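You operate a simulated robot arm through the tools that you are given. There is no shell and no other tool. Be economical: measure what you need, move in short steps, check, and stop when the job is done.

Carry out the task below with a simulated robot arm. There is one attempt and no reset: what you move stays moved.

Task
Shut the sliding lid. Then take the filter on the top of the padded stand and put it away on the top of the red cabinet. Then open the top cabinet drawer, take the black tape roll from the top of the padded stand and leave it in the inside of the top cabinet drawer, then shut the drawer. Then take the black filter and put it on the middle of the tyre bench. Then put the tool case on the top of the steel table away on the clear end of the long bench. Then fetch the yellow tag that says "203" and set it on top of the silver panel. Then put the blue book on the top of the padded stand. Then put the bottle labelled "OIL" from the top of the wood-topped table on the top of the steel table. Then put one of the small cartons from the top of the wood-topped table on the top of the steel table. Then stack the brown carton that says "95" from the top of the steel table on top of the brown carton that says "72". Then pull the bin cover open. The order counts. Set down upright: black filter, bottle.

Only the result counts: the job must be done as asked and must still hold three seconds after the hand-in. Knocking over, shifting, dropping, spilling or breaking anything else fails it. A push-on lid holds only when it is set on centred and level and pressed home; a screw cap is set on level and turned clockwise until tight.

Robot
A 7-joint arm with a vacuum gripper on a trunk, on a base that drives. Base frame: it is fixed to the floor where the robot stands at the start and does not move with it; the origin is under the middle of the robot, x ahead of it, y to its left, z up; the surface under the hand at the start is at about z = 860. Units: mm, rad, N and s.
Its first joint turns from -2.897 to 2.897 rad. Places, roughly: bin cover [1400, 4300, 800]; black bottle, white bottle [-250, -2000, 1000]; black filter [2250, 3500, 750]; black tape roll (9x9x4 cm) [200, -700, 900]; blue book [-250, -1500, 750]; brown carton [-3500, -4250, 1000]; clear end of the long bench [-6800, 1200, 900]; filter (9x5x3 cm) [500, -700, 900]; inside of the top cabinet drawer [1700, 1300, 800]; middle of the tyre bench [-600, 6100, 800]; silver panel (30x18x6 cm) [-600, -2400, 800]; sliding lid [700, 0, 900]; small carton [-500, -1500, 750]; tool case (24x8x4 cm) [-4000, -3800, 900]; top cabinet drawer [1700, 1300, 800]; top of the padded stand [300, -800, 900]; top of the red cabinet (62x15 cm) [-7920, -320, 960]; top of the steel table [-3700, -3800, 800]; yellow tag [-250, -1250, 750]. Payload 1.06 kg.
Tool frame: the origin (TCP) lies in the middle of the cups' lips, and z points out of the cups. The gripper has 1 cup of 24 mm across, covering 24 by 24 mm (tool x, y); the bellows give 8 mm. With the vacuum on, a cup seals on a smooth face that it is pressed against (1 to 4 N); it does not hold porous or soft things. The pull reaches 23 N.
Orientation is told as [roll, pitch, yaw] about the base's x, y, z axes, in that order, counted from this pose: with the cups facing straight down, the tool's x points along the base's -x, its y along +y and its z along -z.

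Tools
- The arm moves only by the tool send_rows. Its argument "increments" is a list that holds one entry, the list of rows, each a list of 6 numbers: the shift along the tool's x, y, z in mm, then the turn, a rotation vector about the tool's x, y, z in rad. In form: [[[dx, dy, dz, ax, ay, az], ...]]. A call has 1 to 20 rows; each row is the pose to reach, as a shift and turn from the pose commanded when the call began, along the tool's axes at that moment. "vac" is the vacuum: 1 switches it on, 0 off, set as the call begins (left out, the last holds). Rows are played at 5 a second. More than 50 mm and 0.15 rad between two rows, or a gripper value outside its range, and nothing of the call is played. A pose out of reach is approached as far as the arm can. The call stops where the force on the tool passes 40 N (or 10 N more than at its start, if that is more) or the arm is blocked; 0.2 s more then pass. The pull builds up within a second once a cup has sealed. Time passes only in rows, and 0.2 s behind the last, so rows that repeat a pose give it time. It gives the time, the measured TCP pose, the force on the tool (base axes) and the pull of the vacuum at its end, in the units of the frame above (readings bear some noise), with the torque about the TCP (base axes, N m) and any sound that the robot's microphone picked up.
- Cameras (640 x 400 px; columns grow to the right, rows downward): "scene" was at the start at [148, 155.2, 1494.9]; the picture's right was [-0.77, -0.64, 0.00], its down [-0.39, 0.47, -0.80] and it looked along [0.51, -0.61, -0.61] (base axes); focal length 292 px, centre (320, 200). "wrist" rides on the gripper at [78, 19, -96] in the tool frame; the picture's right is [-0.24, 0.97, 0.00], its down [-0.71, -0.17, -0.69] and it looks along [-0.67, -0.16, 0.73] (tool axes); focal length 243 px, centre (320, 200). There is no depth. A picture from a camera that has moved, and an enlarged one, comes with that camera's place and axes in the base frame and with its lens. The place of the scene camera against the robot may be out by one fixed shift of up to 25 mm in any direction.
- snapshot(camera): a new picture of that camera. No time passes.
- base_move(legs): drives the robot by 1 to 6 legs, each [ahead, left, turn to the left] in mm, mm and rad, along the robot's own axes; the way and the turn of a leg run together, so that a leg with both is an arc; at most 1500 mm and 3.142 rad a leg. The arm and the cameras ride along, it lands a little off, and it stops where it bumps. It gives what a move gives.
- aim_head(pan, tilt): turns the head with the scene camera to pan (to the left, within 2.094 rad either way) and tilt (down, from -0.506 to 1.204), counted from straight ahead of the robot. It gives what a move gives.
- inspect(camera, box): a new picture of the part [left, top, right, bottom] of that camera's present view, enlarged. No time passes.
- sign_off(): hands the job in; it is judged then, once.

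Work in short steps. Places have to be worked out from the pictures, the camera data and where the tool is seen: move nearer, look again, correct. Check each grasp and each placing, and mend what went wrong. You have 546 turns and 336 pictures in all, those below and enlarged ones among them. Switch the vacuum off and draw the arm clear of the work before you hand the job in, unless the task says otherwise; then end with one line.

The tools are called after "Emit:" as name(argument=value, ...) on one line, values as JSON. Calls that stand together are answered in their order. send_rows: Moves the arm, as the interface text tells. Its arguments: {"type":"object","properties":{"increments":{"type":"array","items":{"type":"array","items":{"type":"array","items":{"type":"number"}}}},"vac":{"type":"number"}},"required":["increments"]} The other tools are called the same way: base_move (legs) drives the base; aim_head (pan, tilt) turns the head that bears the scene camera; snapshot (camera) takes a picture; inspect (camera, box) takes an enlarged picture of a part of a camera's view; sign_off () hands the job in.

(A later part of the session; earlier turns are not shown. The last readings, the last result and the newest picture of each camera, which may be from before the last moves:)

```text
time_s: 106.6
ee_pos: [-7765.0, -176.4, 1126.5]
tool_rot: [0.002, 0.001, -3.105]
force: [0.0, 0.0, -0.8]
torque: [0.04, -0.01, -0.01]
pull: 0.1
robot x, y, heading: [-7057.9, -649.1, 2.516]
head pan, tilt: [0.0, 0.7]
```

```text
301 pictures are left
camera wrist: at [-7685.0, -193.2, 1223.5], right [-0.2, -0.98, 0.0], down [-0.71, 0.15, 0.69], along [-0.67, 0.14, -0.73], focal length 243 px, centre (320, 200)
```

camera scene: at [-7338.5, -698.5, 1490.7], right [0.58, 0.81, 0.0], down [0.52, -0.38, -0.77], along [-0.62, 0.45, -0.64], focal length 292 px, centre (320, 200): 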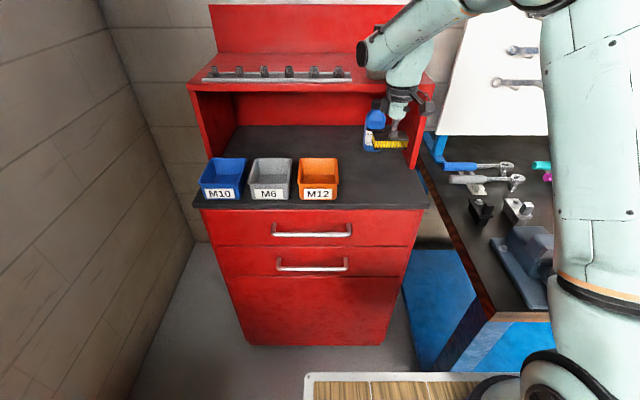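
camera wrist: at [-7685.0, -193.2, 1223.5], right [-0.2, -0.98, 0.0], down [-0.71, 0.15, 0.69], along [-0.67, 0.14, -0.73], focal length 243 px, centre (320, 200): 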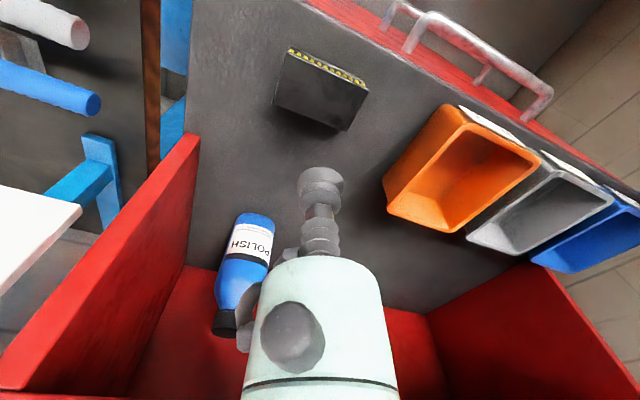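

The filter stands on the cabinet top. I lift and retract the arm to the driving pose.

Emit:
send_rows(increments=[[[10, 0, -45, 0, 0, 0.0], [30, 0, -85, 0, 0, 0.05], [60, 0, -120, 0, 0, 0.1], [104, -2, -124, 0, 0, 0.15], [148, -3, -124, 0, 0, 0.21], [192, -4, -124, 0, 0, 0.27], [236, -4, -124, 0, 0, 0.33], [280, -5, -124, 0, 0, 0.39], [324, -6, -124, 0, 0, 0.45], [368, -7, -124, 0, 0, 0.51], [412, -8, -124, 0, 0, 0.57], [456, -9, -124, 0, 0, 0.62], [500, -9, -124, 0, 0, 0.657], [524, -9, -124, 0, 0, 0.657]]])

Emit:
aim_head(pan=-0.9, tilt=0.45)

Emit:
snapshot(camera="scene")

```text
time_s: 109.6
ee_pos: [-7240.8, -148.2, 1252.1]
tool_rot: [0.003, -0.002, 2.521]
force: [0.7, -0.1, 0.3]
torque: [-0.01, 0.0, 0.04]
pull: 0.0
robot x, y, heading: [-7058.6, -652.4, 2.521]
head pan, tilt: [0.0, 0.7]
```

```text
time_s: 110.8
ee_pos: [-7240.9, -148.7, 1252.1]
tool_rot: [0.001, 0.001, 2.521]
force: [0.2, -0.7, 0.6]
torque: [0.0, 0.02, -0.02]
pull: 0.0
robot x, y, heading: [-7058.6, -647.6, 2.522]
head pan, tilt: [-0.901, 0.45]
```

```text
300 pictures are left
camera scene: at [-7274.2, -656.1, 1512.8], right [1.0, 0.05, 0.0], down [0.02, -0.43, -0.9], along [-0.04, 0.9, -0.44], focal length 292 px, centre (320, 200)
```

scene: 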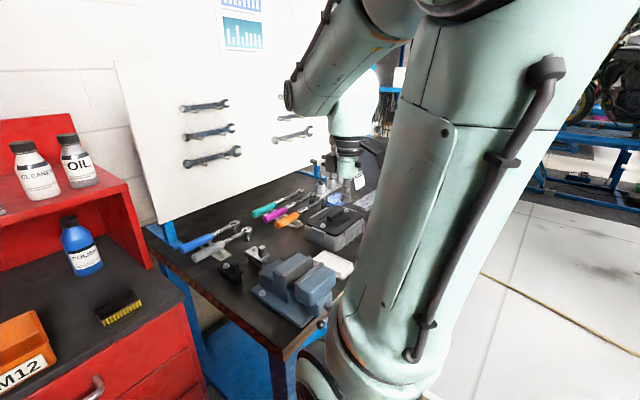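

The filter is done. I now drive back the way I came, toward the drawer cabinet.

Emit:
base_move(legs=[[-1010, -590, 0], [-1500, 0, 0], [-300, 0, 0], [0, 0, -2.069], [1500, 0, 0], [1500, 0, 0]])

```text
time_s: 144.5
ee_pos: [-1195.1, -562.6, 1252.5]
tool_rot: [0.002, 0.001, 0.474]
force: [-0.4, 0.6, 0.6]
torque: [0.0, 0.01, -0.01]
pull: 0.0
robot x, y, heading: [-1725.3, -494.0, 0.471]
head pan, tilt: [-0.901, 0.45]
```

I continue to a point in front of the workbench, then look at the drawer cabinet.

Emit:
base_move(legs=[[1138, -25, 0], [0, 0, 0.358], [1500, 0, 0], [128, 0, 0], [0, 0, -1.2]])

Emit:
aim_head(pan=0.2, tilt=0.45)

Emit:
snapshot(camera="scene")

```text
time_s: 162.1
ee_pos: [663.4, 741.9, 1251.6]
tool_rot: [0.002, 0.0, -0.355]
force: [-0.8, -0.2, 0.3]
torque: [-0.01, 0.0, 0.0]
pull: 0.1
robot x, y, heading: [358.7, 1175.6, -0.356]
head pan, tilt: [-0.901, 0.45]
```

```text
time_s: 163.4
ee_pos: [663.0, 740.0, 1251.9]
tool_rot: [0.003, -0.001, -0.356]
force: [-0.3, 0.5, -0.5]
torque: [-0.03, -0.02, 0.0]
pull: 0.1
robot x, y, heading: [355.9, 1177.7, -0.355]
head pan, tilt: [0.201, 0.45]
```

```text
299 pictures are left
camera scene: at [607.9, 1334.7, 1512.9], right [-0.16, -0.99, 0.0], down [-0.43, 0.07, -0.9], along [0.89, -0.14, -0.44], focal length 292 px, centre (320, 200)
```

scene: 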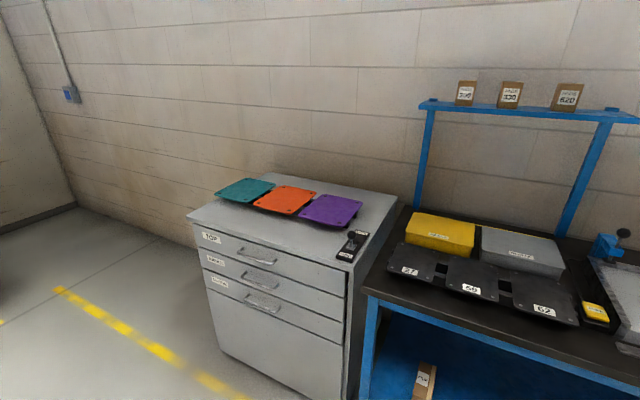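

I zoom in on the cabinet front.

Emit:
inspect(camera="scene", box=[180, 170, 400, 330])

```text
2.50 times, centred on (290, 250) of scene
camera zoom: at [607.9, 1334.7, 1512.9], right [-0.16, -0.99, 0.0], down [-0.43, 0.07, -0.9], along [0.89, -0.14, -0.44], focal length 730 px, centre (395, 75)
```

zoom: 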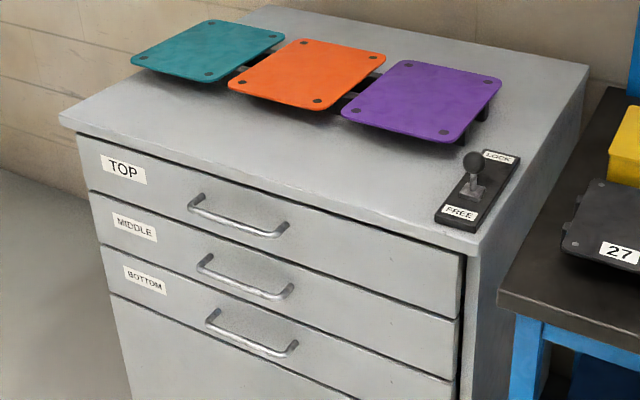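

There is a lock lever (LOCK/FREE) on the cabinet top. I drive to about 700 mm in front of the cabinet face, square to it.

Emit:
base_move(legs=[[0, 0, -0.26], [129, 731, 0]])

Emit:
aim_head(pan=-0.1, tilt=0.7)

Emit:
snapshot(camera="scene")

Emit:
snapshot(camera="wrist")

```text
time_s: 168.3
ee_pos: [1073.6, 1200.2, 1252.2]
tool_rot: [0.003, -0.001, -0.615]
force: [0.9, -0.3, 0.8]
torque: [-0.02, 0.01, 0.01]
pull: 0.0
robot x, y, heading: [884.9, 1696.8, -0.614]
head pan, tilt: [0.201, 0.45]
```

```text
time_s: 169.2
ee_pos: [1072.1, 1199.7, 1252.0]
tool_rot: [0.001, 0.0, -0.615]
force: [0.0, 0.7, 0.3]
torque: [0.01, 0.0, 0.0]
pull: 0.1
robot x, y, heading: [892.1, 1699.6, -0.614]
head pan, tilt: [-0.099, 0.7]
```

```text
297 pictures are left
camera scene: at [1147.7, 1767.9, 1490.7], right [-0.66, -0.76, 0.0], down [-0.49, 0.42, -0.77], along [0.58, -0.5, -0.64], focal length 292 px, centre (320, 200)
```

scene: 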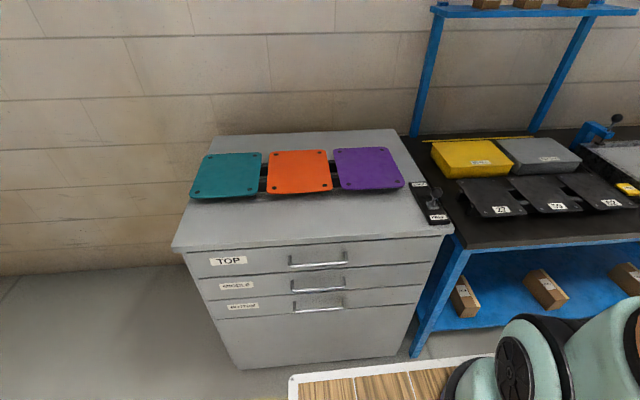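

```text
296 pictures are left
camera wrist: at [1020.1, 1259.6, 1349.5], right [0.75, 0.66, 0.0], down [0.48, -0.55, 0.69], along [0.45, -0.51, -0.73], focal length 243 px, centre (320, 200)
```

wrist: 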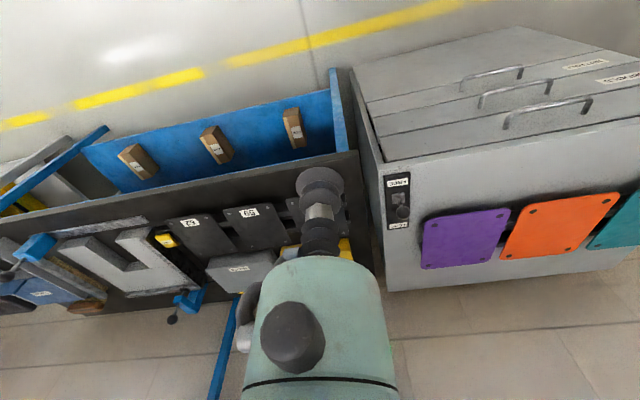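

Emit:
inspect(camera="wrist", box=[360, 150, 460, 250])

Emit:
inspect(camera="scene", box=[390, 160, 470, 240])

```text
4.00 times, centred on (410, 200) of wrist
camera zoom: at [1020.1, 1259.6, 1349.5], right [0.75, 0.66, 0.0], down [0.48, -0.55, 0.69], along [0.45, -0.51, -0.73], focal length 970 px, centre (-40, 200)
```

zoom: 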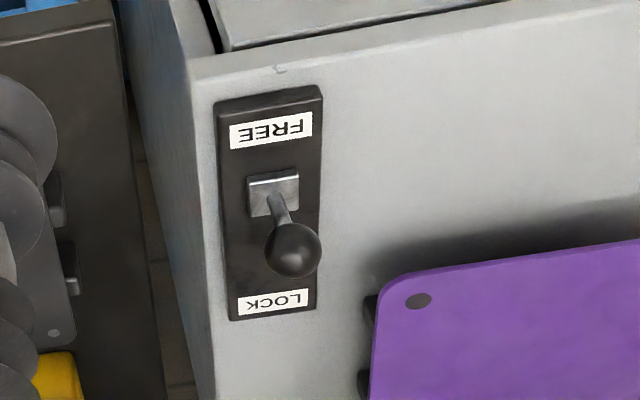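

```text
5.00 times, centred on (430, 200) of scene
camera zoom: at [1147.7, 1767.9, 1490.7], right [-0.66, -0.76, 0.0], down [-0.49, 0.42, -0.77], along [0.58, -0.5, -0.64], focal length 1459 px, centre (-230, 200)
```

zoom: 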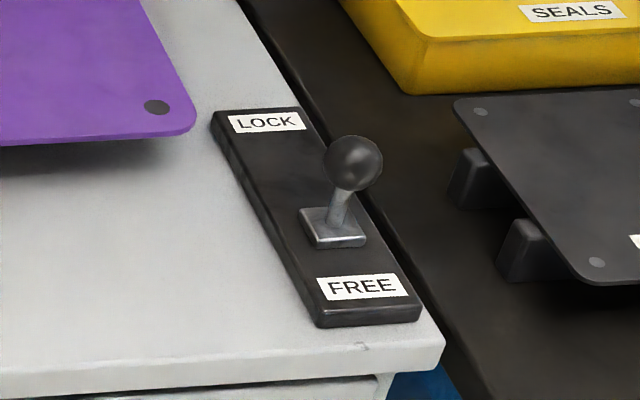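

The lever stands upright, so I can't tell its state; I'll first try pulling the drawer by suction on its front. I back off 250 mm and bring the tool to horizontal, facing the drawer.

Emit:
base_move(legs=[[-250, 0, 0]])

Emit:
send_rows(increments=[[[-26, 26, 15, 0, -0.131, 0], [-52, 52, 30, 0, -0.262, 0], [-78, 78, 45, 0, -0.393, 0], [-103, 104, 65, 0, -0.524, 0], [-129, 130, 85, 0, -0.654, 0], [-155, 156, 105, 0, -0.785, 0], [-181, 182, 125, 0, -0.916, 0], [-207, 208, 145, 0, -1.047, 0], [-232, 234, 170, 0, -1.178, 0], [-258, 260, 195, 0, -1.309, 0], [-284, 286, 220, 0, -1.44, 0], [-310, 312, 250, 0, -1.571, 0]]])

Emit:
snapshot(camera="scene")

Emit:
snapshot(camera="wrist")

```text
time_s: 171.0
ee_pos: [868.1, 1347.3, 1252.2]
tool_rot: [0.002, 0.0, -0.61]
force: [-0.4, -0.2, 0.0]
torque: [-0.02, -0.01, 0.01]
pull: 0.0
robot x, y, heading: [681.4, 1843.3, -0.61]
head pan, tilt: [-0.099, 0.7]
```

```text
time_s: 173.6
ee_pos: [1298.2, 1420.0, 1003.2]
tool_rot: [2.17, -1.567, -2.785]
force: [-0.7, -0.7, -0.7]
torque: [-0.03, -0.01, -0.02]
pull: 0.0
out of reach, approached as far as the arm can: row 7, 8, 9, 10, 11
robot x, y, heading: [676.9, 1842.9, -0.616]
head pan, tilt: [-0.099, 0.7]
```

```text
293 pictures are left
camera scene: at [939.0, 1914.4, 1490.8], right [-0.65, -0.76, 0.0], down [-0.49, 0.42, -0.77], along [0.58, -0.5, -0.64], focal length 292 px, centre (320, 200)
```

scene: 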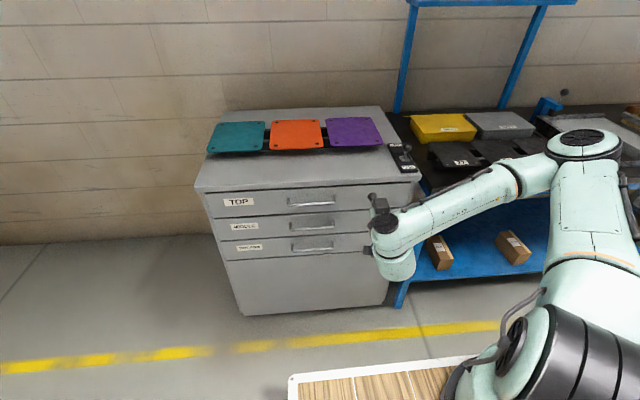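

```text
292 pictures are left
camera wrist: at [1231.7, 1489.7, 926.0], right [0.56, 0.79, 0.24], down [-0.66, 0.25, 0.71], along [0.5, -0.55, 0.67], focal length 243 px, centre (320, 200)
```

wrist: 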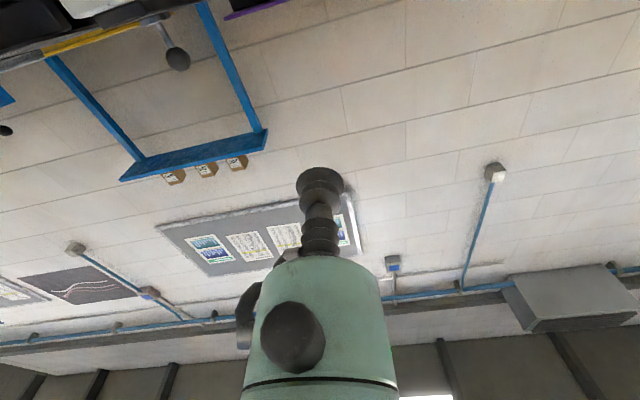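

The tool is horizontal, about 208 mm from the drawer face and 159 mm right of its middle. I lower it to z ≈ 828 and approach.

Emit:
send_rows(increments=[[[45, 0, 0, 0.02, 0, 0], [90, 0, 0, 0.02, 0, 0], [135, 0, 20, 0.02, 0, 0], [175, 0, 50, 0.02, 0, 0], [175, 0, 95, 0.02, 0, 0], [175, 0, 140, 0.02, 0, 0]]])

Emit:
inspect(camera="scene", box=[190, 140, 440, 300])

Emit:
snapshot(camera="wrist")

```text
time_s: 175.0
ee_pos: [1411.8, 1340.5, 836.7]
tool_rot: [1.058, -1.57, -1.687]
force: [-0.9, -0.3, 0.7]
torque: [0.0, -0.01, 0.0]
pull: 0.1
out of reach, approached as far as the arm can: row 4, 5, 6
robot x, y, heading: [680.7, 1843.7, -0.606]
head pan, tilt: [-0.099, 0.7]
```

```text
2.50 times, centred on (315, 220) of scene
camera zoom: at [939.7, 1915.4, 1490.7], right [-0.65, -0.76, 0.0], down [-0.49, 0.42, -0.76], along [0.58, -0.5, -0.64], focal length 730 px, centre (332, 150)
```

zoom: 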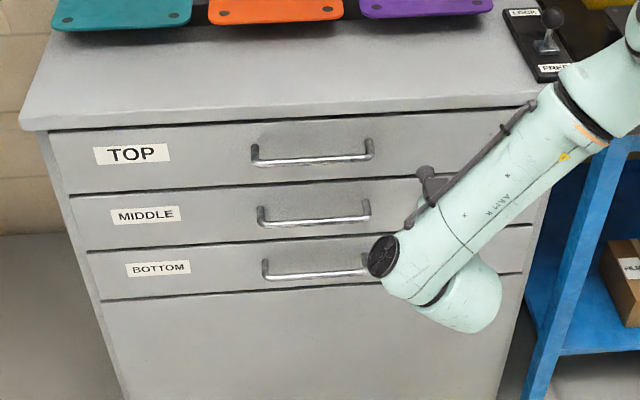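

```text
290 pictures are left
camera wrist: at [1345.8, 1412.3, 759.7], right [0.57, 0.78, 0.24], down [-0.65, 0.26, 0.71], along [0.49, -0.56, 0.66], focal length 243 px, centre (320, 200)
```

wrist: 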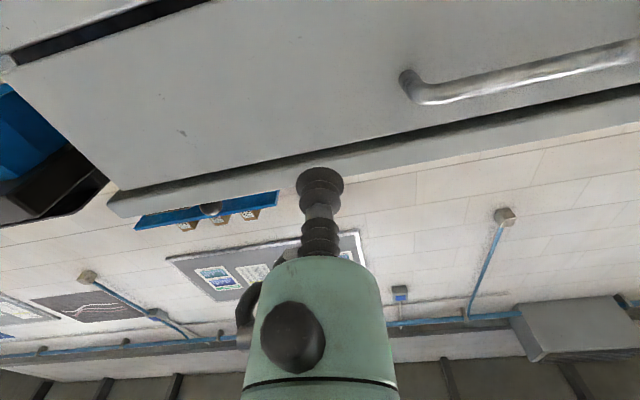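

The arm is at its reach limit here. I draw the tool back 60 mm and drive 120 mm forward.

Emit:
send_rows(increments=[[[0, 0, -30, 0, 0, 0], [0, 0, -60, 0, 0, 0], [0, 0, -90, 0, 0, 0], [0, 0, -90, 0, 0, 0]]])

Emit:
base_move(legs=[[120, 0, 0]])

Emit:
snapshot(camera="wrist")

```text
time_s: 176.0
ee_pos: [1338.2, 1391.6, 840.9]
tool_rot: [1.168, -1.568, -1.798]
force: [-0.1, 0.6, -0.3]
torque: [0.01, 0.01, 0.0]
pull: 0.0
out of reach, approached as far as the arm can: row 3, 4
robot x, y, heading: [681.8, 1844.9, -0.614]
head pan, tilt: [-0.099, 0.7]
```

```text
time_s: 177.2
ee_pos: [1438.6, 1320.4, 842.0]
tool_rot: [1.062, -1.57, -1.691]
force: [-0.8, 0.2, 0.0]
torque: [0.02, -0.03, 0.02]
pull: 0.1
robot x, y, heading: [780.1, 1772.8, -0.613]
head pan, tilt: [-0.099, 0.7]
```

```text
289 pictures are left
camera wrist: at [1372.2, 1392.6, 764.4], right [0.57, 0.78, 0.24], down [-0.65, 0.26, 0.71], along [0.49, -0.56, 0.66], focal length 243 px, centre (320, 200)
```

wrist: 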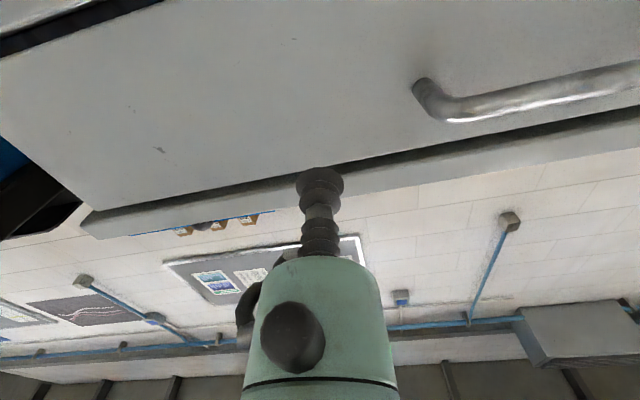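

The contact point would be only ~15 mm below the drawer's top edge. I lower the tool by 35 mm.

Emit:
send_rows(increments=[[[12, 0, 0, 0, 0, 0], [24, 0, 0, 0, 0, 0], [36, 0, 0, 0, 0, 0], [36, 0, 0, 0, 0, 0]]])

Emit:
snapshot(camera="wrist")

Emit:
snapshot(camera="scene")

```text
time_s: 178.2
ee_pos: [1434.3, 1311.9, 836.1]
tool_rot: [0.58, -1.567, -1.211]
force: [0.3, -0.6, -0.4]
torque: [0.0, -0.04, -0.04]
pull: 0.0
out of reach, approached as far as the arm can: row 1, 2, 3, 4
robot x, y, heading: [781.0, 1775.8, -0.61]
head pan, tilt: [-0.099, 0.7]
```

```text
288 pictures are left
camera wrist: at [1368.5, 1382.7, 758.5], right [0.57, 0.78, 0.24], down [-0.65, 0.26, 0.71], along [0.49, -0.56, 0.66], focal length 243 px, centre (320, 200)
```

wrist: 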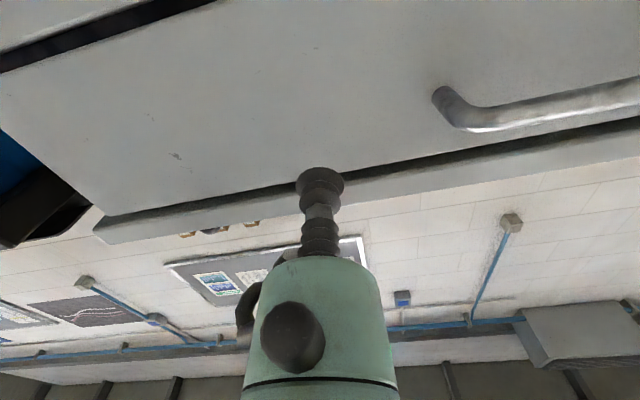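

```text
287 pictures are left
camera scene: at [1039.5, 1845.0, 1490.7], right [-0.65, -0.76, 0.0], down [-0.49, 0.42, -0.76], along [0.58, -0.5, -0.64], focal length 292 px, centre (320, 200)
```

scene: 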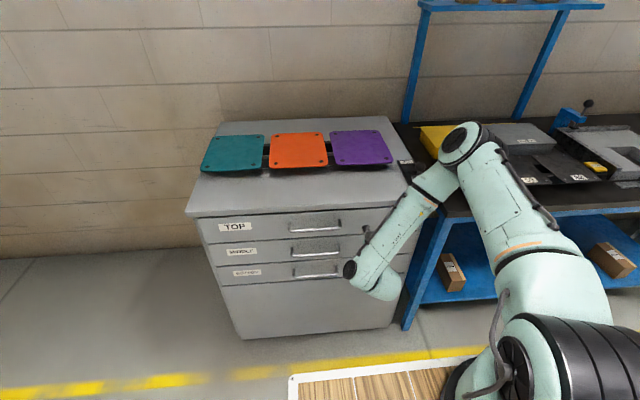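

The contact spot is now fully on the panel (about 25 mm below its top edge). I switch on the vacuum and approach with the arm.

Emit:
send_rows(increments=[[[0, 0, 10, 0, 0, 0], [0, 0, 20, 0, 0, 0], [0, 0, 30, 0, 0, 0], [0, 0, 30, 0, 0, 0]]], vac=1)

```text
time_s: 179.2
ee_pos: [1460.8, 1292.4, 836.1]
tool_rot: [1.152, -1.569, -1.783]
force: [0.3, -0.1, -0.9]
torque: [0.03, 0.02, 0.03]
pull: 0.0
robot x, y, heading: [778.9, 1773.4, -0.607]
head pan, tilt: [-0.099, 0.7]
```

I continue in 3 mm steps toward contact.

Emit:
send_rows(increments=[[[0, 0, 3, 0, 0, 0], [0, 0, 6, 0, 0, 0], [0, 0, 9, 0, 0, 0], [0, 0, 9, 0, 0, 0]]])

```text
time_s: 180.2
ee_pos: [1467.5, 1286.4, 837.4]
tool_rot: [1.15, -1.569, -1.779]
force: [0.6, 1.0, -0.1]
torque: [-0.01, -0.02, 0.0]
pull: 0.1
robot x, y, heading: [783.0, 1772.4, -0.615]
head pan, tilt: [-0.099, 0.7]
```

Emit:
send_rows(increments=[[[0, 0, 3, 0, 0, 0], [0, 0, 6, 0, 0, 0], [0, 0, 9, 0, 0, 0], [0, 0, 9, 0, 0, 0]]])

Emit:
snapshot(camera="wrist")

```text
time_s: 181.2
ee_pos: [1473.0, 1281.2, 836.0]
tool_rot: [1.356, -1.568, -1.988]
force: [-3.9, 1.2, 4.8]
torque: [-0.11, 0.1, 0.08]
pull: 23.1
robot x, y, heading: [776.6, 1776.5, -0.615]
head pan, tilt: [-0.099, 0.7]
```

```text
286 pictures are left
camera wrist: at [1407.8, 1353.2, 760.0], right [0.57, 0.78, 0.24], down [-0.65, 0.26, 0.71], along [0.49, -0.56, 0.67], focal length 243 px, centre (320, 200)
```

wrist: 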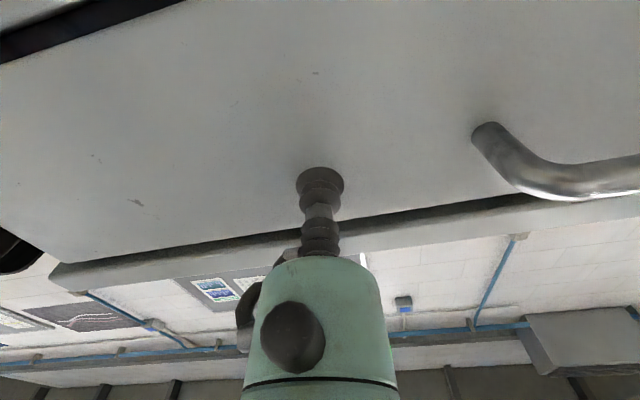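

It is sealed (23 N). I pull gently with the arm 15 mm to see whether the drawer moves.

Emit:
send_rows(increments=[[[0, 0, -3, 0, 0, 0], [0, 0, -6, 0, 0, 0], [0, 0, -10, 0, 0, 0], [0, 0, -15, 0, 0, 0], [0, 0, -15, 0, 0, 0]]])

Emit:
snapshot(camera="wrist")

```text
time_s: 182.4
ee_pos: [1461.1, 1291.4, 837.1]
tool_rot: [1.043, -1.569, -1.673]
force: [-2.0, -6.6, -1.8]
torque: [-0.05, 0.01, 0.06]
pull: 22.9
robot x, y, heading: [780.4, 1774.3, -0.612]
head pan, tilt: [-0.099, 0.7]
```

```text
285 pictures are left
camera wrist: at [1396.2, 1361.6, 760.0], right [0.57, 0.78, 0.24], down [-0.65, 0.26, 0.71], along [0.49, -0.56, 0.66], focal length 243 px, centre (320, 200)
```

wrist: 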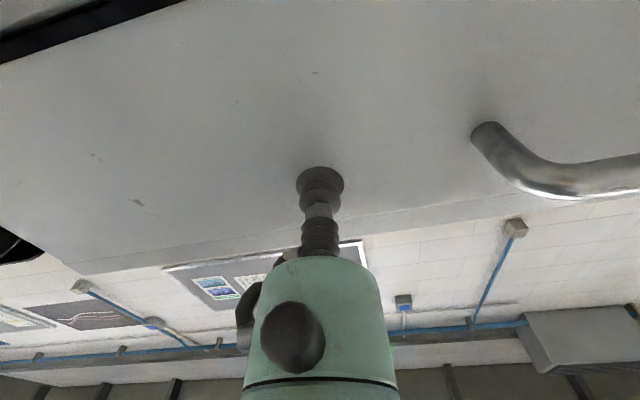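

The drawer moves along with the tool; it isn't locked. I pull it further by backing the base 150 mm.

Emit:
base_move(legs=[[-75, 0, 0], [-75, 0, 0]])

Emit:
snapshot(camera="scene")

```text
time_s: 184.1
ee_pos: [1339.8, 1376.6, 836.8]
tool_rot: [1.455, -1.569, -2.085]
force: [6.8, 5.0, 0.7]
torque: [-0.02, -0.01, 0.01]
pull: 22.7
robot x, y, heading: [656.8, 1864.5, -0.616]
head pan, tilt: [-0.099, 0.7]
```

```text
284 pictures are left
camera scene: at [916.5, 1931.9, 1490.6], right [-0.65, -0.76, 0.0], down [-0.49, 0.42, -0.76], along [0.58, -0.5, -0.64], focal length 292 px, centre (320, 200)
```

scene: 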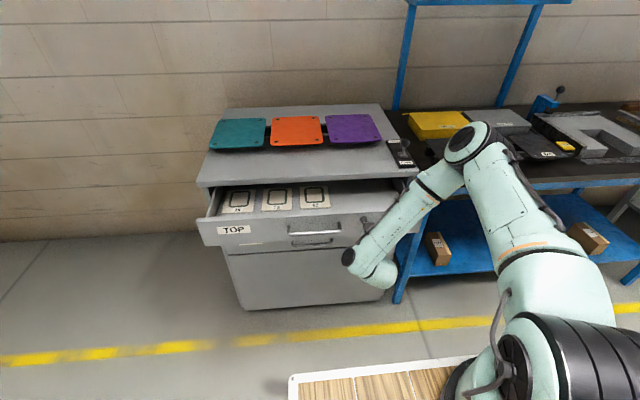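

It works: the drawer is about 165 mm open, with three cards on the left inside. I pull another 160 mm.

Emit:
base_move(legs=[[-80, 0, 0], [-80, 0, 0]])

Emit:
snapshot(camera="scene")

```text
time_s: 185.8
ee_pos: [1205.8, 1469.1, 837.8]
tool_rot: [1.546, -1.569, -2.178]
force: [6.7, 4.6, -2.4]
torque: [0.0, 0.0, -0.01]
pull: 22.8
robot x, y, heading: [524.4, 1954.6, -0.617]
head pan, tilt: [-0.099, 0.7]
```

```text
283 pictures are left
camera scene: at [784.9, 2024.3, 1490.6], right [-0.66, -0.76, 0.0], down [-0.49, 0.42, -0.76], along [0.58, -0.5, -0.64], focal length 292 px, centre (320, 200)
```

scene: 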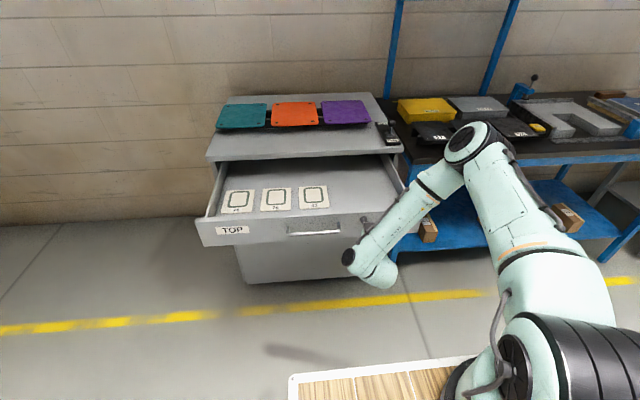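

The drawer is ~330 mm open with plenty of clear space behind and right of the cards. I release the vacuum and back off.

Emit:
send_rows(increments=[[[0, 0, 0, 0, 0, 0], [0, 0, 0, 0, 0, 0], [0, 0, -1, 0, 0, 0], [0, 0, -3, 0, 0, 0]]], vac=0)

Emit:
base_move(legs=[[-120, 0, 0]])

Emit:
snapshot(camera="scene")

```text
time_s: 186.8
ee_pos: [1204.0, 1470.8, 837.5]
tool_rot: [1.609, -1.568, -2.241]
force: [0.5, 0.9, -0.2]
torque: [-0.02, 0.0, 0.02]
pull: 0.0
robot x, y, heading: [526.2, 1954.5, -0.614]
head pan, tilt: [-0.099, 0.7]
```

```text
time_s: 188.1
ee_pos: [1103.8, 1540.7, 837.3]
tool_rot: [1.61, -1.569, -2.242]
force: [0.8, -0.7, -1.1]
torque: [-0.01, 0.02, 0.02]
pull: 0.0
robot x, y, heading: [424.5, 2022.0, -0.615]
head pan, tilt: [-0.099, 0.7]
```

```text
282 pictures are left
camera scene: at [685.6, 2094.1, 1490.7], right [-0.66, -0.76, 0.0], down [-0.49, 0.42, -0.76], along [0.58, -0.5, -0.64], focal length 292 px, centre (320, 200)
```

scene: 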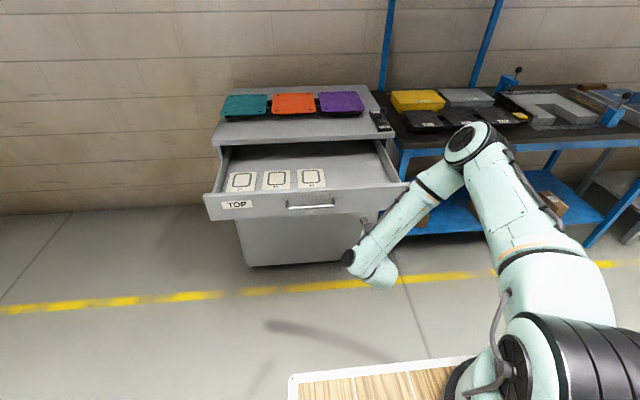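

I raise the tool and fold the arm back into the driving pose.

Emit:
send_rows(increments=[[[-45, 0, 0, 0, 0, 0], [-90, 0, -10, 0, 0, 0], [-135, 0, -40, 0, 0, 0], [-165, 0, -80, 0, 0, 0], [-193, -26, -108, 0, 0.131, 0], [-218, -52, -136, 0, 0.262, 0], [-243, -78, -160, 0, 0.393, 0], [-268, -104, -185, 0, 0.524, 0], [-290, -130, -210, 0, 0.654, 0], [-310, -156, -235, 0, 0.785, 0], [-330, -182, -260, 0, 0.916, 0], [-348, -208, -286, 0, 1.047, 0], [-366, -234, -312, 0, 1.178, 0], [-382, -260, -338, 0, 1.309, 0], [-398, -284, -365, 0, 1.44, 0], [-413, -300, -392, 0, 1.571, 0]]])

```text
refused: row 3 steps farther than a row can; nothing moved
```

Emit:
send_rows(increments=[[[-45, 0, 0, 0, 0, 0], [-90, 0, -10, 0, 0, 0], [-125, 0, -35, 0, 0, 0], [-155, 0, -70, 0, 0, 0], [-185, -25, -98, 0, 0.131, 0], [-210, -50, -126, 0, 0.262, 0], [-235, -75, -150, 0, 0.393, 0], [-260, -100, -175, 0, 0.524, 0], [-285, -125, -200, 0, 0.654, 0], [-307, -150, -225, 0, 0.785, 0], [-328, -175, -250, 0, 0.916, 0], [-347, -200, -276, 0, 1.047, 0], [-365, -225, -302, 0, 1.178, 0], [-382, -250, -329, 0, 1.309, 0], [-398, -275, -360, 0, 1.44, 0], [-413, -300, -392, 0, 1.571, 0]]])

```text
time_s: 191.5
ee_pos: [611.0, 1532.1, 1250.6]
tool_rot: [0.001, 0.002, -0.632]
force: [0.6, 0.5, -1.1]
torque: [0.01, -0.02, 0.01]
pull: 0.0
out of reach, approached as far as the arm can: row 6, 7, 8
robot x, y, heading: [424.9, 2023.9, -0.618]
head pan, tilt: [-0.099, 0.7]
```

Next the tape roll. I inspect it after driving nearer; first I go back toward the starting place.

Emit:
aim_head(pan=-0.8, tilt=0.5)

Emit:
base_move(legs=[[-100, -850, 0], [-440, -1150, 0], [0, 0, -0.2]])

Emit:
snapshot(camera="scene")

```text
time_s: 192.5
ee_pos: [611.7, 1530.1, 1251.5]
tool_rot: [0.003, 0.0, -0.63]
force: [0.0, -0.2, -0.7]
torque: [-0.01, -0.02, -0.07]
pull: 0.0
robot x, y, heading: [424.8, 2024.2, -0.611]
head pan, tilt: [-0.799, 0.499]
```

```text
time_s: 195.7
ee_pos: [232.4, 1132.9, 1249.9]
tool_rot: [0.001, -0.002, -0.729]
force: [-0.5, 0.3, 0.6]
torque: [-0.05, 0.0, 0.0]
pull: 0.0
robot x, y, heading: [94.2, 1640.6, -0.717]
head pan, tilt: [-0.799, 0.499]
stopped in leg 1: the robot was blocked; the commanded pose is now the measured one
```

```text
281 pictures are left
camera scene: at [306.3, 1656.7, 1508.4], right [-1.0, -0.06, 0.0], down [-0.03, 0.48, -0.88], along [0.05, -0.88, -0.48], focal length 292 px, centre (320, 200)
```

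scene: 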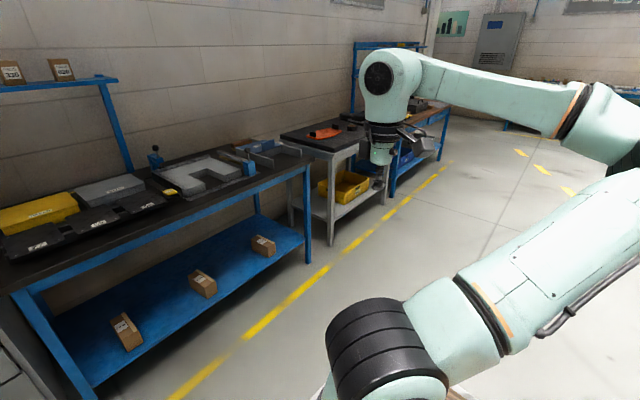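

I bumped the column at my rear right. I drive forward off it, then go sideways along the bench front to the padded stand.

Emit:
base_move(legs=[[400, 0, 0], [0, 0, 0.107], [211, -1168, 0], [57, -646, 0]])

Emit:
aim_head(pan=-0.1, tilt=0.7)

Emit:
snapshot(camera="scene")

```text
time_s: 207.5
ee_pos: [-181.8, -746.2, 1250.1]
tool_rot: [0.001, 0.001, -0.601]
force: [-0.8, -0.8, -0.8]
torque: [0.01, -0.03, 0.01]
pull: 0.1
robot x, y, heading: [-378.7, -259.2, -0.578]
head pan, tilt: [-0.799, 0.499]
```

```text
time_s: 208.6
ee_pos: [-181.5, -746.0, 1250.0]
tool_rot: [0.001, 0.0, -0.602]
force: [-0.3, 0.4, 0.3]
torque: [0.01, 0.03, 0.01]
pull: 0.0
robot x, y, heading: [-385.9, -263.3, -0.578]
head pan, tilt: [-0.099, 0.7]
```

```text
280 pictures are left
camera scene: at [-125.4, -181.3, 1490.7], right [-0.63, -0.78, 0.0], down [-0.5, 0.41, -0.77], along [0.59, -0.48, -0.64], focal length 292 px, centre (320, 200)
```

scene: 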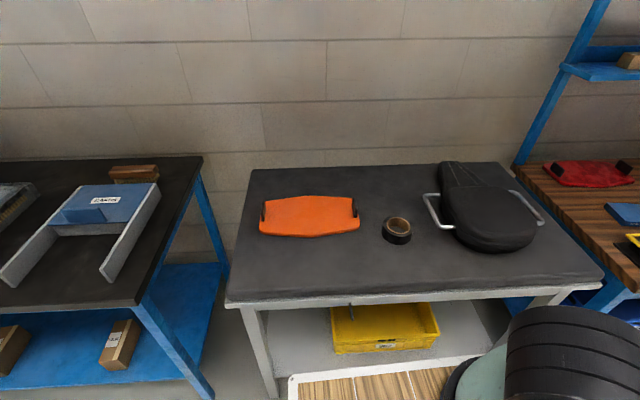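

Emit:
inspect(camera="scene", box=[365, 205, 425, 255])

Emit:
snapshot(camera="wrist")

```text
8.00 times, centred on (395, 230) of scene
camera zoom: at [-125.4, -181.3, 1490.7], right [-0.63, -0.78, 0.0], down [-0.5, 0.41, -0.77], along [0.59, -0.48, -0.64], focal length 2335 px, centre (-280, -40)
```

zoom: 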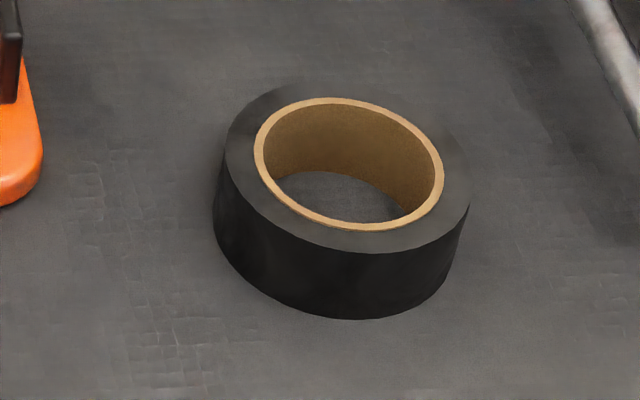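

```text
278 pictures are left
camera wrist: at [-235.6, -686.7, 1347.2], right [0.74, 0.67, 0.0], down [0.49, -0.54, 0.69], along [0.46, -0.51, -0.73], focal length 243 px, centre (320, 200)
```

wrist: 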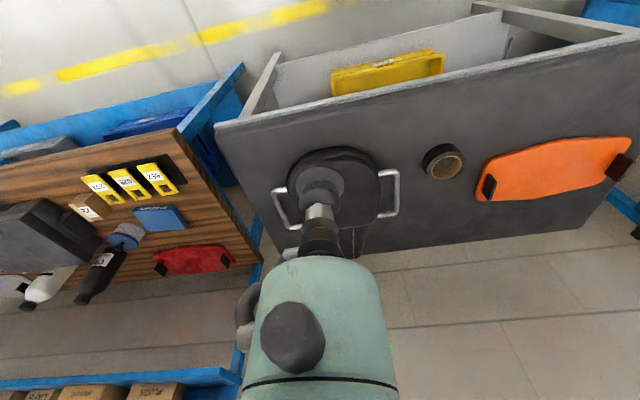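

The ring's top face is only ~14 mm wide, narrower than my cup. I bring the tool over it for a closer look before deciding on a grasp.

Emit:
send_rows(increments=[[[-35, 26, 10, 0, 0, 0], [-71, 52, 20, 0, 0, 0], [-106, 78, 35, 0, 0, 0], [-142, 104, 55, 0, 0, 0], [-177, 131, 75, 0, 0, 0], [-213, 157, 95, 0, 0, 0], [-248, 183, 120, 0, 0, 0], [-284, 209, 140, 0, 0, 0]]])

Emit:
snapshot(camera="wrist")

```text
refused: row 7 steps farther than a row can; nothing moved
```

```text
277 pictures are left
camera wrist: at [-235.6, -686.7, 1347.2], right [0.74, 0.67, 0.0], down [0.49, -0.54, 0.69], along [0.46, -0.51, -0.73], focal length 243 px, centre (320, 200)
```

wrist: 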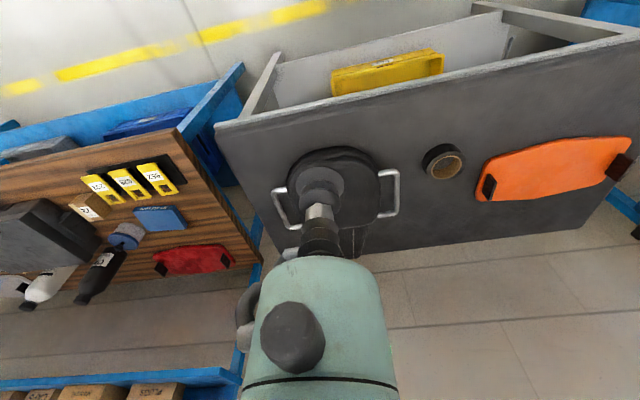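

Two rows were a touch too long; I resend with smaller steps.

Emit:
send_rows(increments=[[[-32, 23, 15, 0, 0, 0], [-63, 46, 30, 0, 0, 0], [-95, 70, 45, 0, 0, 0], [-126, 93, 60, 0, 0, 0], [-158, 116, 78, 0, 0, 0], [-190, 139, 95, 0, 0, 0], [-221, 163, 112, 0, 0, 0], [-253, 186, 128, 0, 0, 0], [-284, 209, 145, 0, 0, 0]]])

Emit:
snapshot(camera="wrist")

```text
time_s: 210.6
ee_pos: [169.6, -732.5, 1107.5]
tool_rot: [0.002, -0.002, -0.602]
force: [0.0, 0.2, -0.4]
torque: [0.01, 0.01, -0.01]
pull: 0.0
robot x, y, heading: [-385.6, -262.6, -0.583]
head pan, tilt: [-0.099, 0.7]
```

```text
276 pictures are left
camera wrist: at [116.5, -673.9, 1204.4], right [0.74, 0.67, 0.0], down [0.49, -0.54, 0.69], along [0.46, -0.51, -0.73], focal length 243 px, centre (320, 200)
```

wrist: 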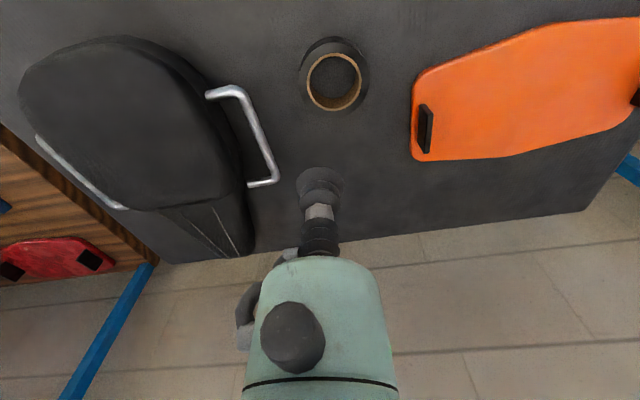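

Emit:
inspect(camera="wrist", box=[285, 25, 385, 125])

```text
4.00 times, centred on (335, 75) of wrist
camera zoom: at [116.5, -673.9, 1204.4], right [0.74, 0.67, 0.0], down [0.49, -0.54, 0.69], along [0.46, -0.51, -0.73], focal length 970 px, centre (260, 700)
```

zoom: 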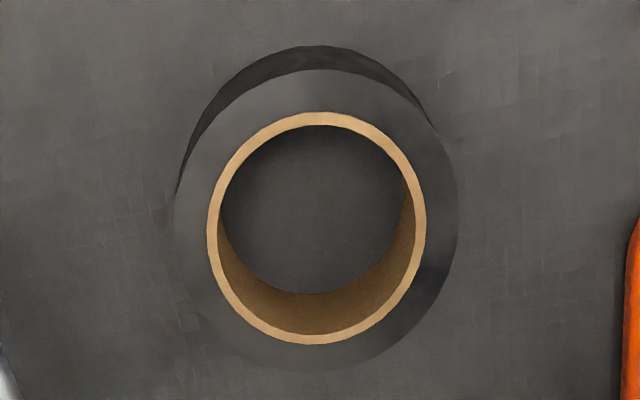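

I test whether the cup can seal on the ring's top: I go over the near part of the ring and lower to just above it.

Emit:
send_rows(increments=[[[18, 13, 40, 0, 0, 0], [18, 13, 85, 0, 0, 0], [18, 13, 130, 0, 0, 0], [18, 13, 170, 0, 0, 0], [18, 13, 195, 0, 0, 0], [18, 13, 203, 0, 0, 0]]], vac=1)

Emit:
inspect(camera="wrist", box=[220, 80, 420, 240])

```text
time_s: 212.0
ee_pos: [163.4, -713.8, 902.4]
tool_rot: [0.0, 0.0, -0.601]
force: [0.5, 0.1, 0.0]
torque: [-0.02, 0.0, -0.04]
pull: 0.0
robot x, y, heading: [-386.2, -260.8, -0.584]
head pan, tilt: [-0.099, 0.7]
```

```text
2.50 times, centred on (320, 160) of wrist
camera zoom: at [109.3, -654.1, 999.8], right [0.74, 0.67, 0.0], down [0.49, -0.54, 0.69], along [0.46, -0.51, -0.73], focal length 606 px, centre (320, 300)
```

zoom: 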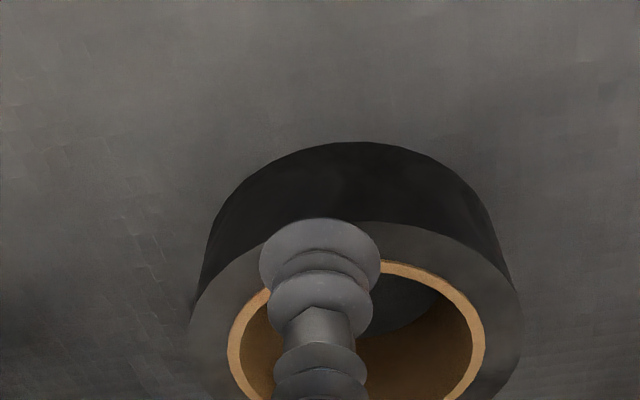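

I press down a few millimetres.

Emit:
send_rows(increments=[[[0, 0, 2, 0, 0, 0], [0, 0, 4, 0, 0, 0], [0, 0, 6, 0, 0, 0], [0, 0, 6, 0, 0, 0], [0, 0, 6, 0, 0, 0]]])

```text
time_s: 213.2
ee_pos: [164.1, -714.1, 896.0]
tool_rot: [0.003, -0.001, -0.6]
force: [0.3, -0.7, -1.0]
torque: [-0.01, 0.02, 0.0]
pull: 0.1
robot x, y, heading: [-383.7, -263.3, -0.584]
head pan, tilt: [-0.099, 0.7]
```

Emit:
send_rows(increments=[[[0, 0, 2, 0, 0, 0], [0, 0, 4, 0, 0, 0], [0, 0, 6, 0, 0, 0], [0, 0, 6, 0, 0, 0], [0, 0, 6, 0, 0, 0]]])

```text
time_s: 214.4
ee_pos: [163.9, -712.7, 891.5]
tool_rot: [0.0, 0.001, -0.599]
force: [-0.2, 1.3, 1.5]
torque: [-0.03, -0.02, -0.02]
pull: 0.1
robot x, y, heading: [-382.1, -261.1, -0.583]
head pan, tilt: [-0.099, 0.7]
```

No seal on the ring's top, as expected. Instead I'll drag the roll by its hole to the stand's front edge, where I can reach its side horizontally. First I put the cup down into the hole.

Emit:
send_rows(increments=[[[0, 0, -8, 0, 0, 0], [0, 0, -16, 0, 0, 0], [-18, 0, -16, 0, 0, 0], [-35, 0, -16, 0, 0, 0], [-35, 0, 0, 0, 0, 0], [-35, 0, 16, 0, 0, 0]]], vac=0)

Emit:
inspect(camera="wrist", box=[220, 80, 420, 240])

```text
time_s: 215.8
ee_pos: [193.7, -733.3, 884.8]
tool_rot: [0.003, -0.005, -0.602]
force: [-6.4, 1.0, 25.3]
torque: [0.03, -0.18, 0.01]
pull: 0.0
robot x, y, heading: [-382.5, -260.2, -0.582]
head pan, tilt: [-0.099, 0.7]
stopped in row 6: the force on the tool passed its limit at 56 N (the readings are from after the stop); the commanded pose is now the measured one
```

```text
2.50 times, centred on (320, 160) of wrist
camera zoom: at [139.9, -674.3, 981.6], right [0.74, 0.67, 0.0], down [0.48, -0.54, 0.69], along [0.46, -0.51, -0.72], focal length 606 px, centre (320, 300)
```

zoom: 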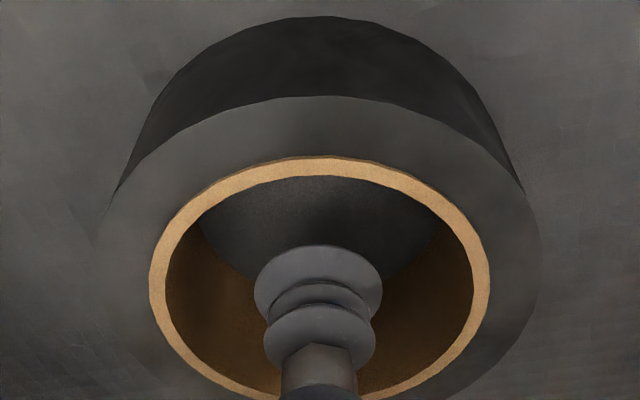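

Something blocks the cup inside the hole at z≈885, so the roll may be solid there. I ease up slightly and test suction right here.

Emit:
send_rows(increments=[[[0, 0, -3, 0, 0, 0], [0, 0, -5, 0, 0, 0], [0, 0, -5, 0, 0, 0], [0, 0, -5, 0, 0, 0], [0, 0, -5, 0, 0, 0]]], vac=1)

```text
time_s: 217.0
ee_pos: [193.9, -734.8, 888.9]
tool_rot: [0.005, -0.005, -0.603]
force: [-0.1, -0.9, -0.5]
torque: [0.01, 0.03, 0.03]
pull: 22.9
robot x, y, heading: [-386.8, -261.1, -0.585]
head pan, tilt: [-0.099, 0.7]
```

It sealed at the centre (22.9 N). I lift and check that the roll comes along.

Emit:
send_rows(increments=[[[0, 0, -10, 0, 0, 0], [0, 0, -40, 0, 0, 0], [0, 0, -80, 0, 0, 0], [0, 0, -120, 0, 0, 0], [0, 0, -165, 0, 0, 0], [0, 0, -210, 0, 0, 0]]])

Emit:
snapshot(camera="wrist")

```text
time_s: 218.4
ee_pos: [194.4, -734.8, 1099.0]
tool_rot: [0.003, -0.004, -0.604]
force: [-0.1, -0.9, -1.2]
torque: [0.04, 0.04, 0.03]
pull: 23.2
robot x, y, heading: [-385.5, -258.7, -0.583]
head pan, tilt: [-0.099, 0.7]
```

```text
272 pictures are left
camera wrist: at [140.1, -673.8, 1196.2], right [0.74, 0.67, 0.0], down [0.48, -0.54, 0.69], along [0.46, -0.51, -0.73], focal length 243 px, centre (320, 200)
```

wrist: 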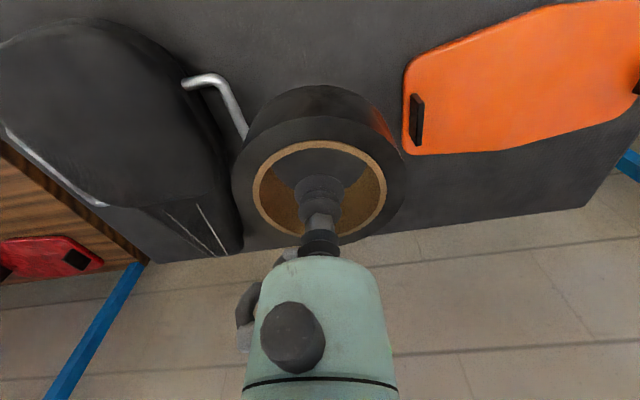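

The roll is held. I fold the arm in and drive back to the open drawer.

Emit:
send_rows(increments=[[[15, 0, -45, 0, 0, 0], [45, -15, -80, 0, 0, 0], [80, -40, -105, 0, 0, 0], [115, -65, -125, 0, 0, 0], [150, -92, -140, 0, 0, 0], [190, -118, -150, 0, 0, 0], [228, -145, -150, 0, 0, 0], [266, -172, -150, 0, 0, 0]]])

Emit:
base_move(legs=[[-69, 625, 0], [-49, 1165, 0], [-114, 547, 0], [0, 0, -0.03]])

Emit:
aim_head(pan=-0.05, tilt=0.75)

Emit:
snapshot(camera="scene")

Emit:
snapshot(camera="wrist")

```text
time_s: 220.2
ee_pos: [-122.2, -725.6, 1245.4]
tool_rot: [0.001, -0.003, -0.6]
force: [-0.5, -0.5, -1.4]
torque: [0.01, 0.05, 0.0]
pull: 23.1
robot x, y, heading: [-382.7, -259.7, -0.578]
head pan, tilt: [-0.099, 0.7]
```

```text
time_s: 232.5
ee_pos: [954.0, 1362.8, 1245.9]
tool_rot: [0.004, -0.005, -0.612]
force: [-1.2, -0.5, -1.6]
torque: [-0.01, 0.02, -0.03]
pull: 22.5
robot x, y, heading: [698.4, 1829.1, -0.591]
head pan, tilt: [-0.099, 0.7]
```

```text
time_s: 233.1
ee_pos: [954.4, 1362.7, 1246.0]
tool_rot: [0.001, -0.004, -0.613]
force: [0.0, -0.9, -0.1]
torque: [0.0, 0.03, 0.03]
pull: 23.4
robot x, y, heading: [696.2, 1832.7, -0.595]
head pan, tilt: [-0.051, 0.75]
```

```text
271 pictures are left
camera scene: at [957.0, 1911.4, 1486.5], right [-0.6, -0.8, 0.0], down [-0.55, 0.41, -0.73], along [0.58, -0.44, -0.68], focal length 292 px, centre (320, 200)
```

scene: 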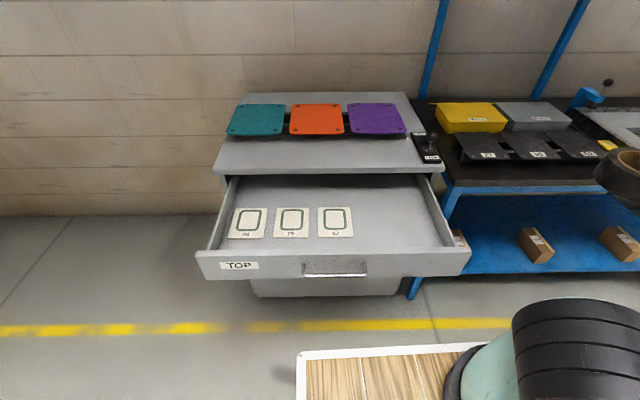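

```text
270 pictures are left
camera wrist: at [900.0, 1422.5, 1342.6], right [0.75, 0.66, 0.0], down [0.48, -0.55, 0.69], along [0.46, -0.51, -0.73], focal length 243 px, centre (320, 200)
```

wrist: 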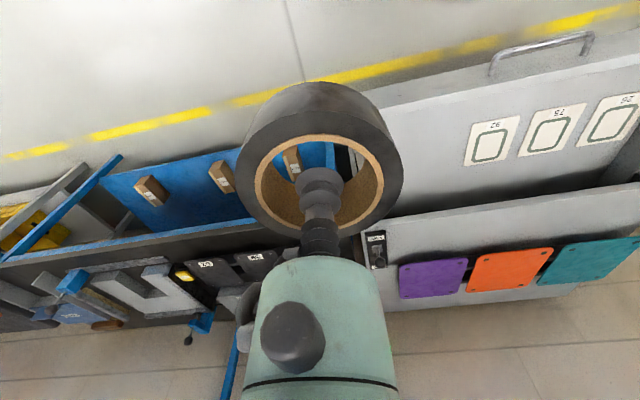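

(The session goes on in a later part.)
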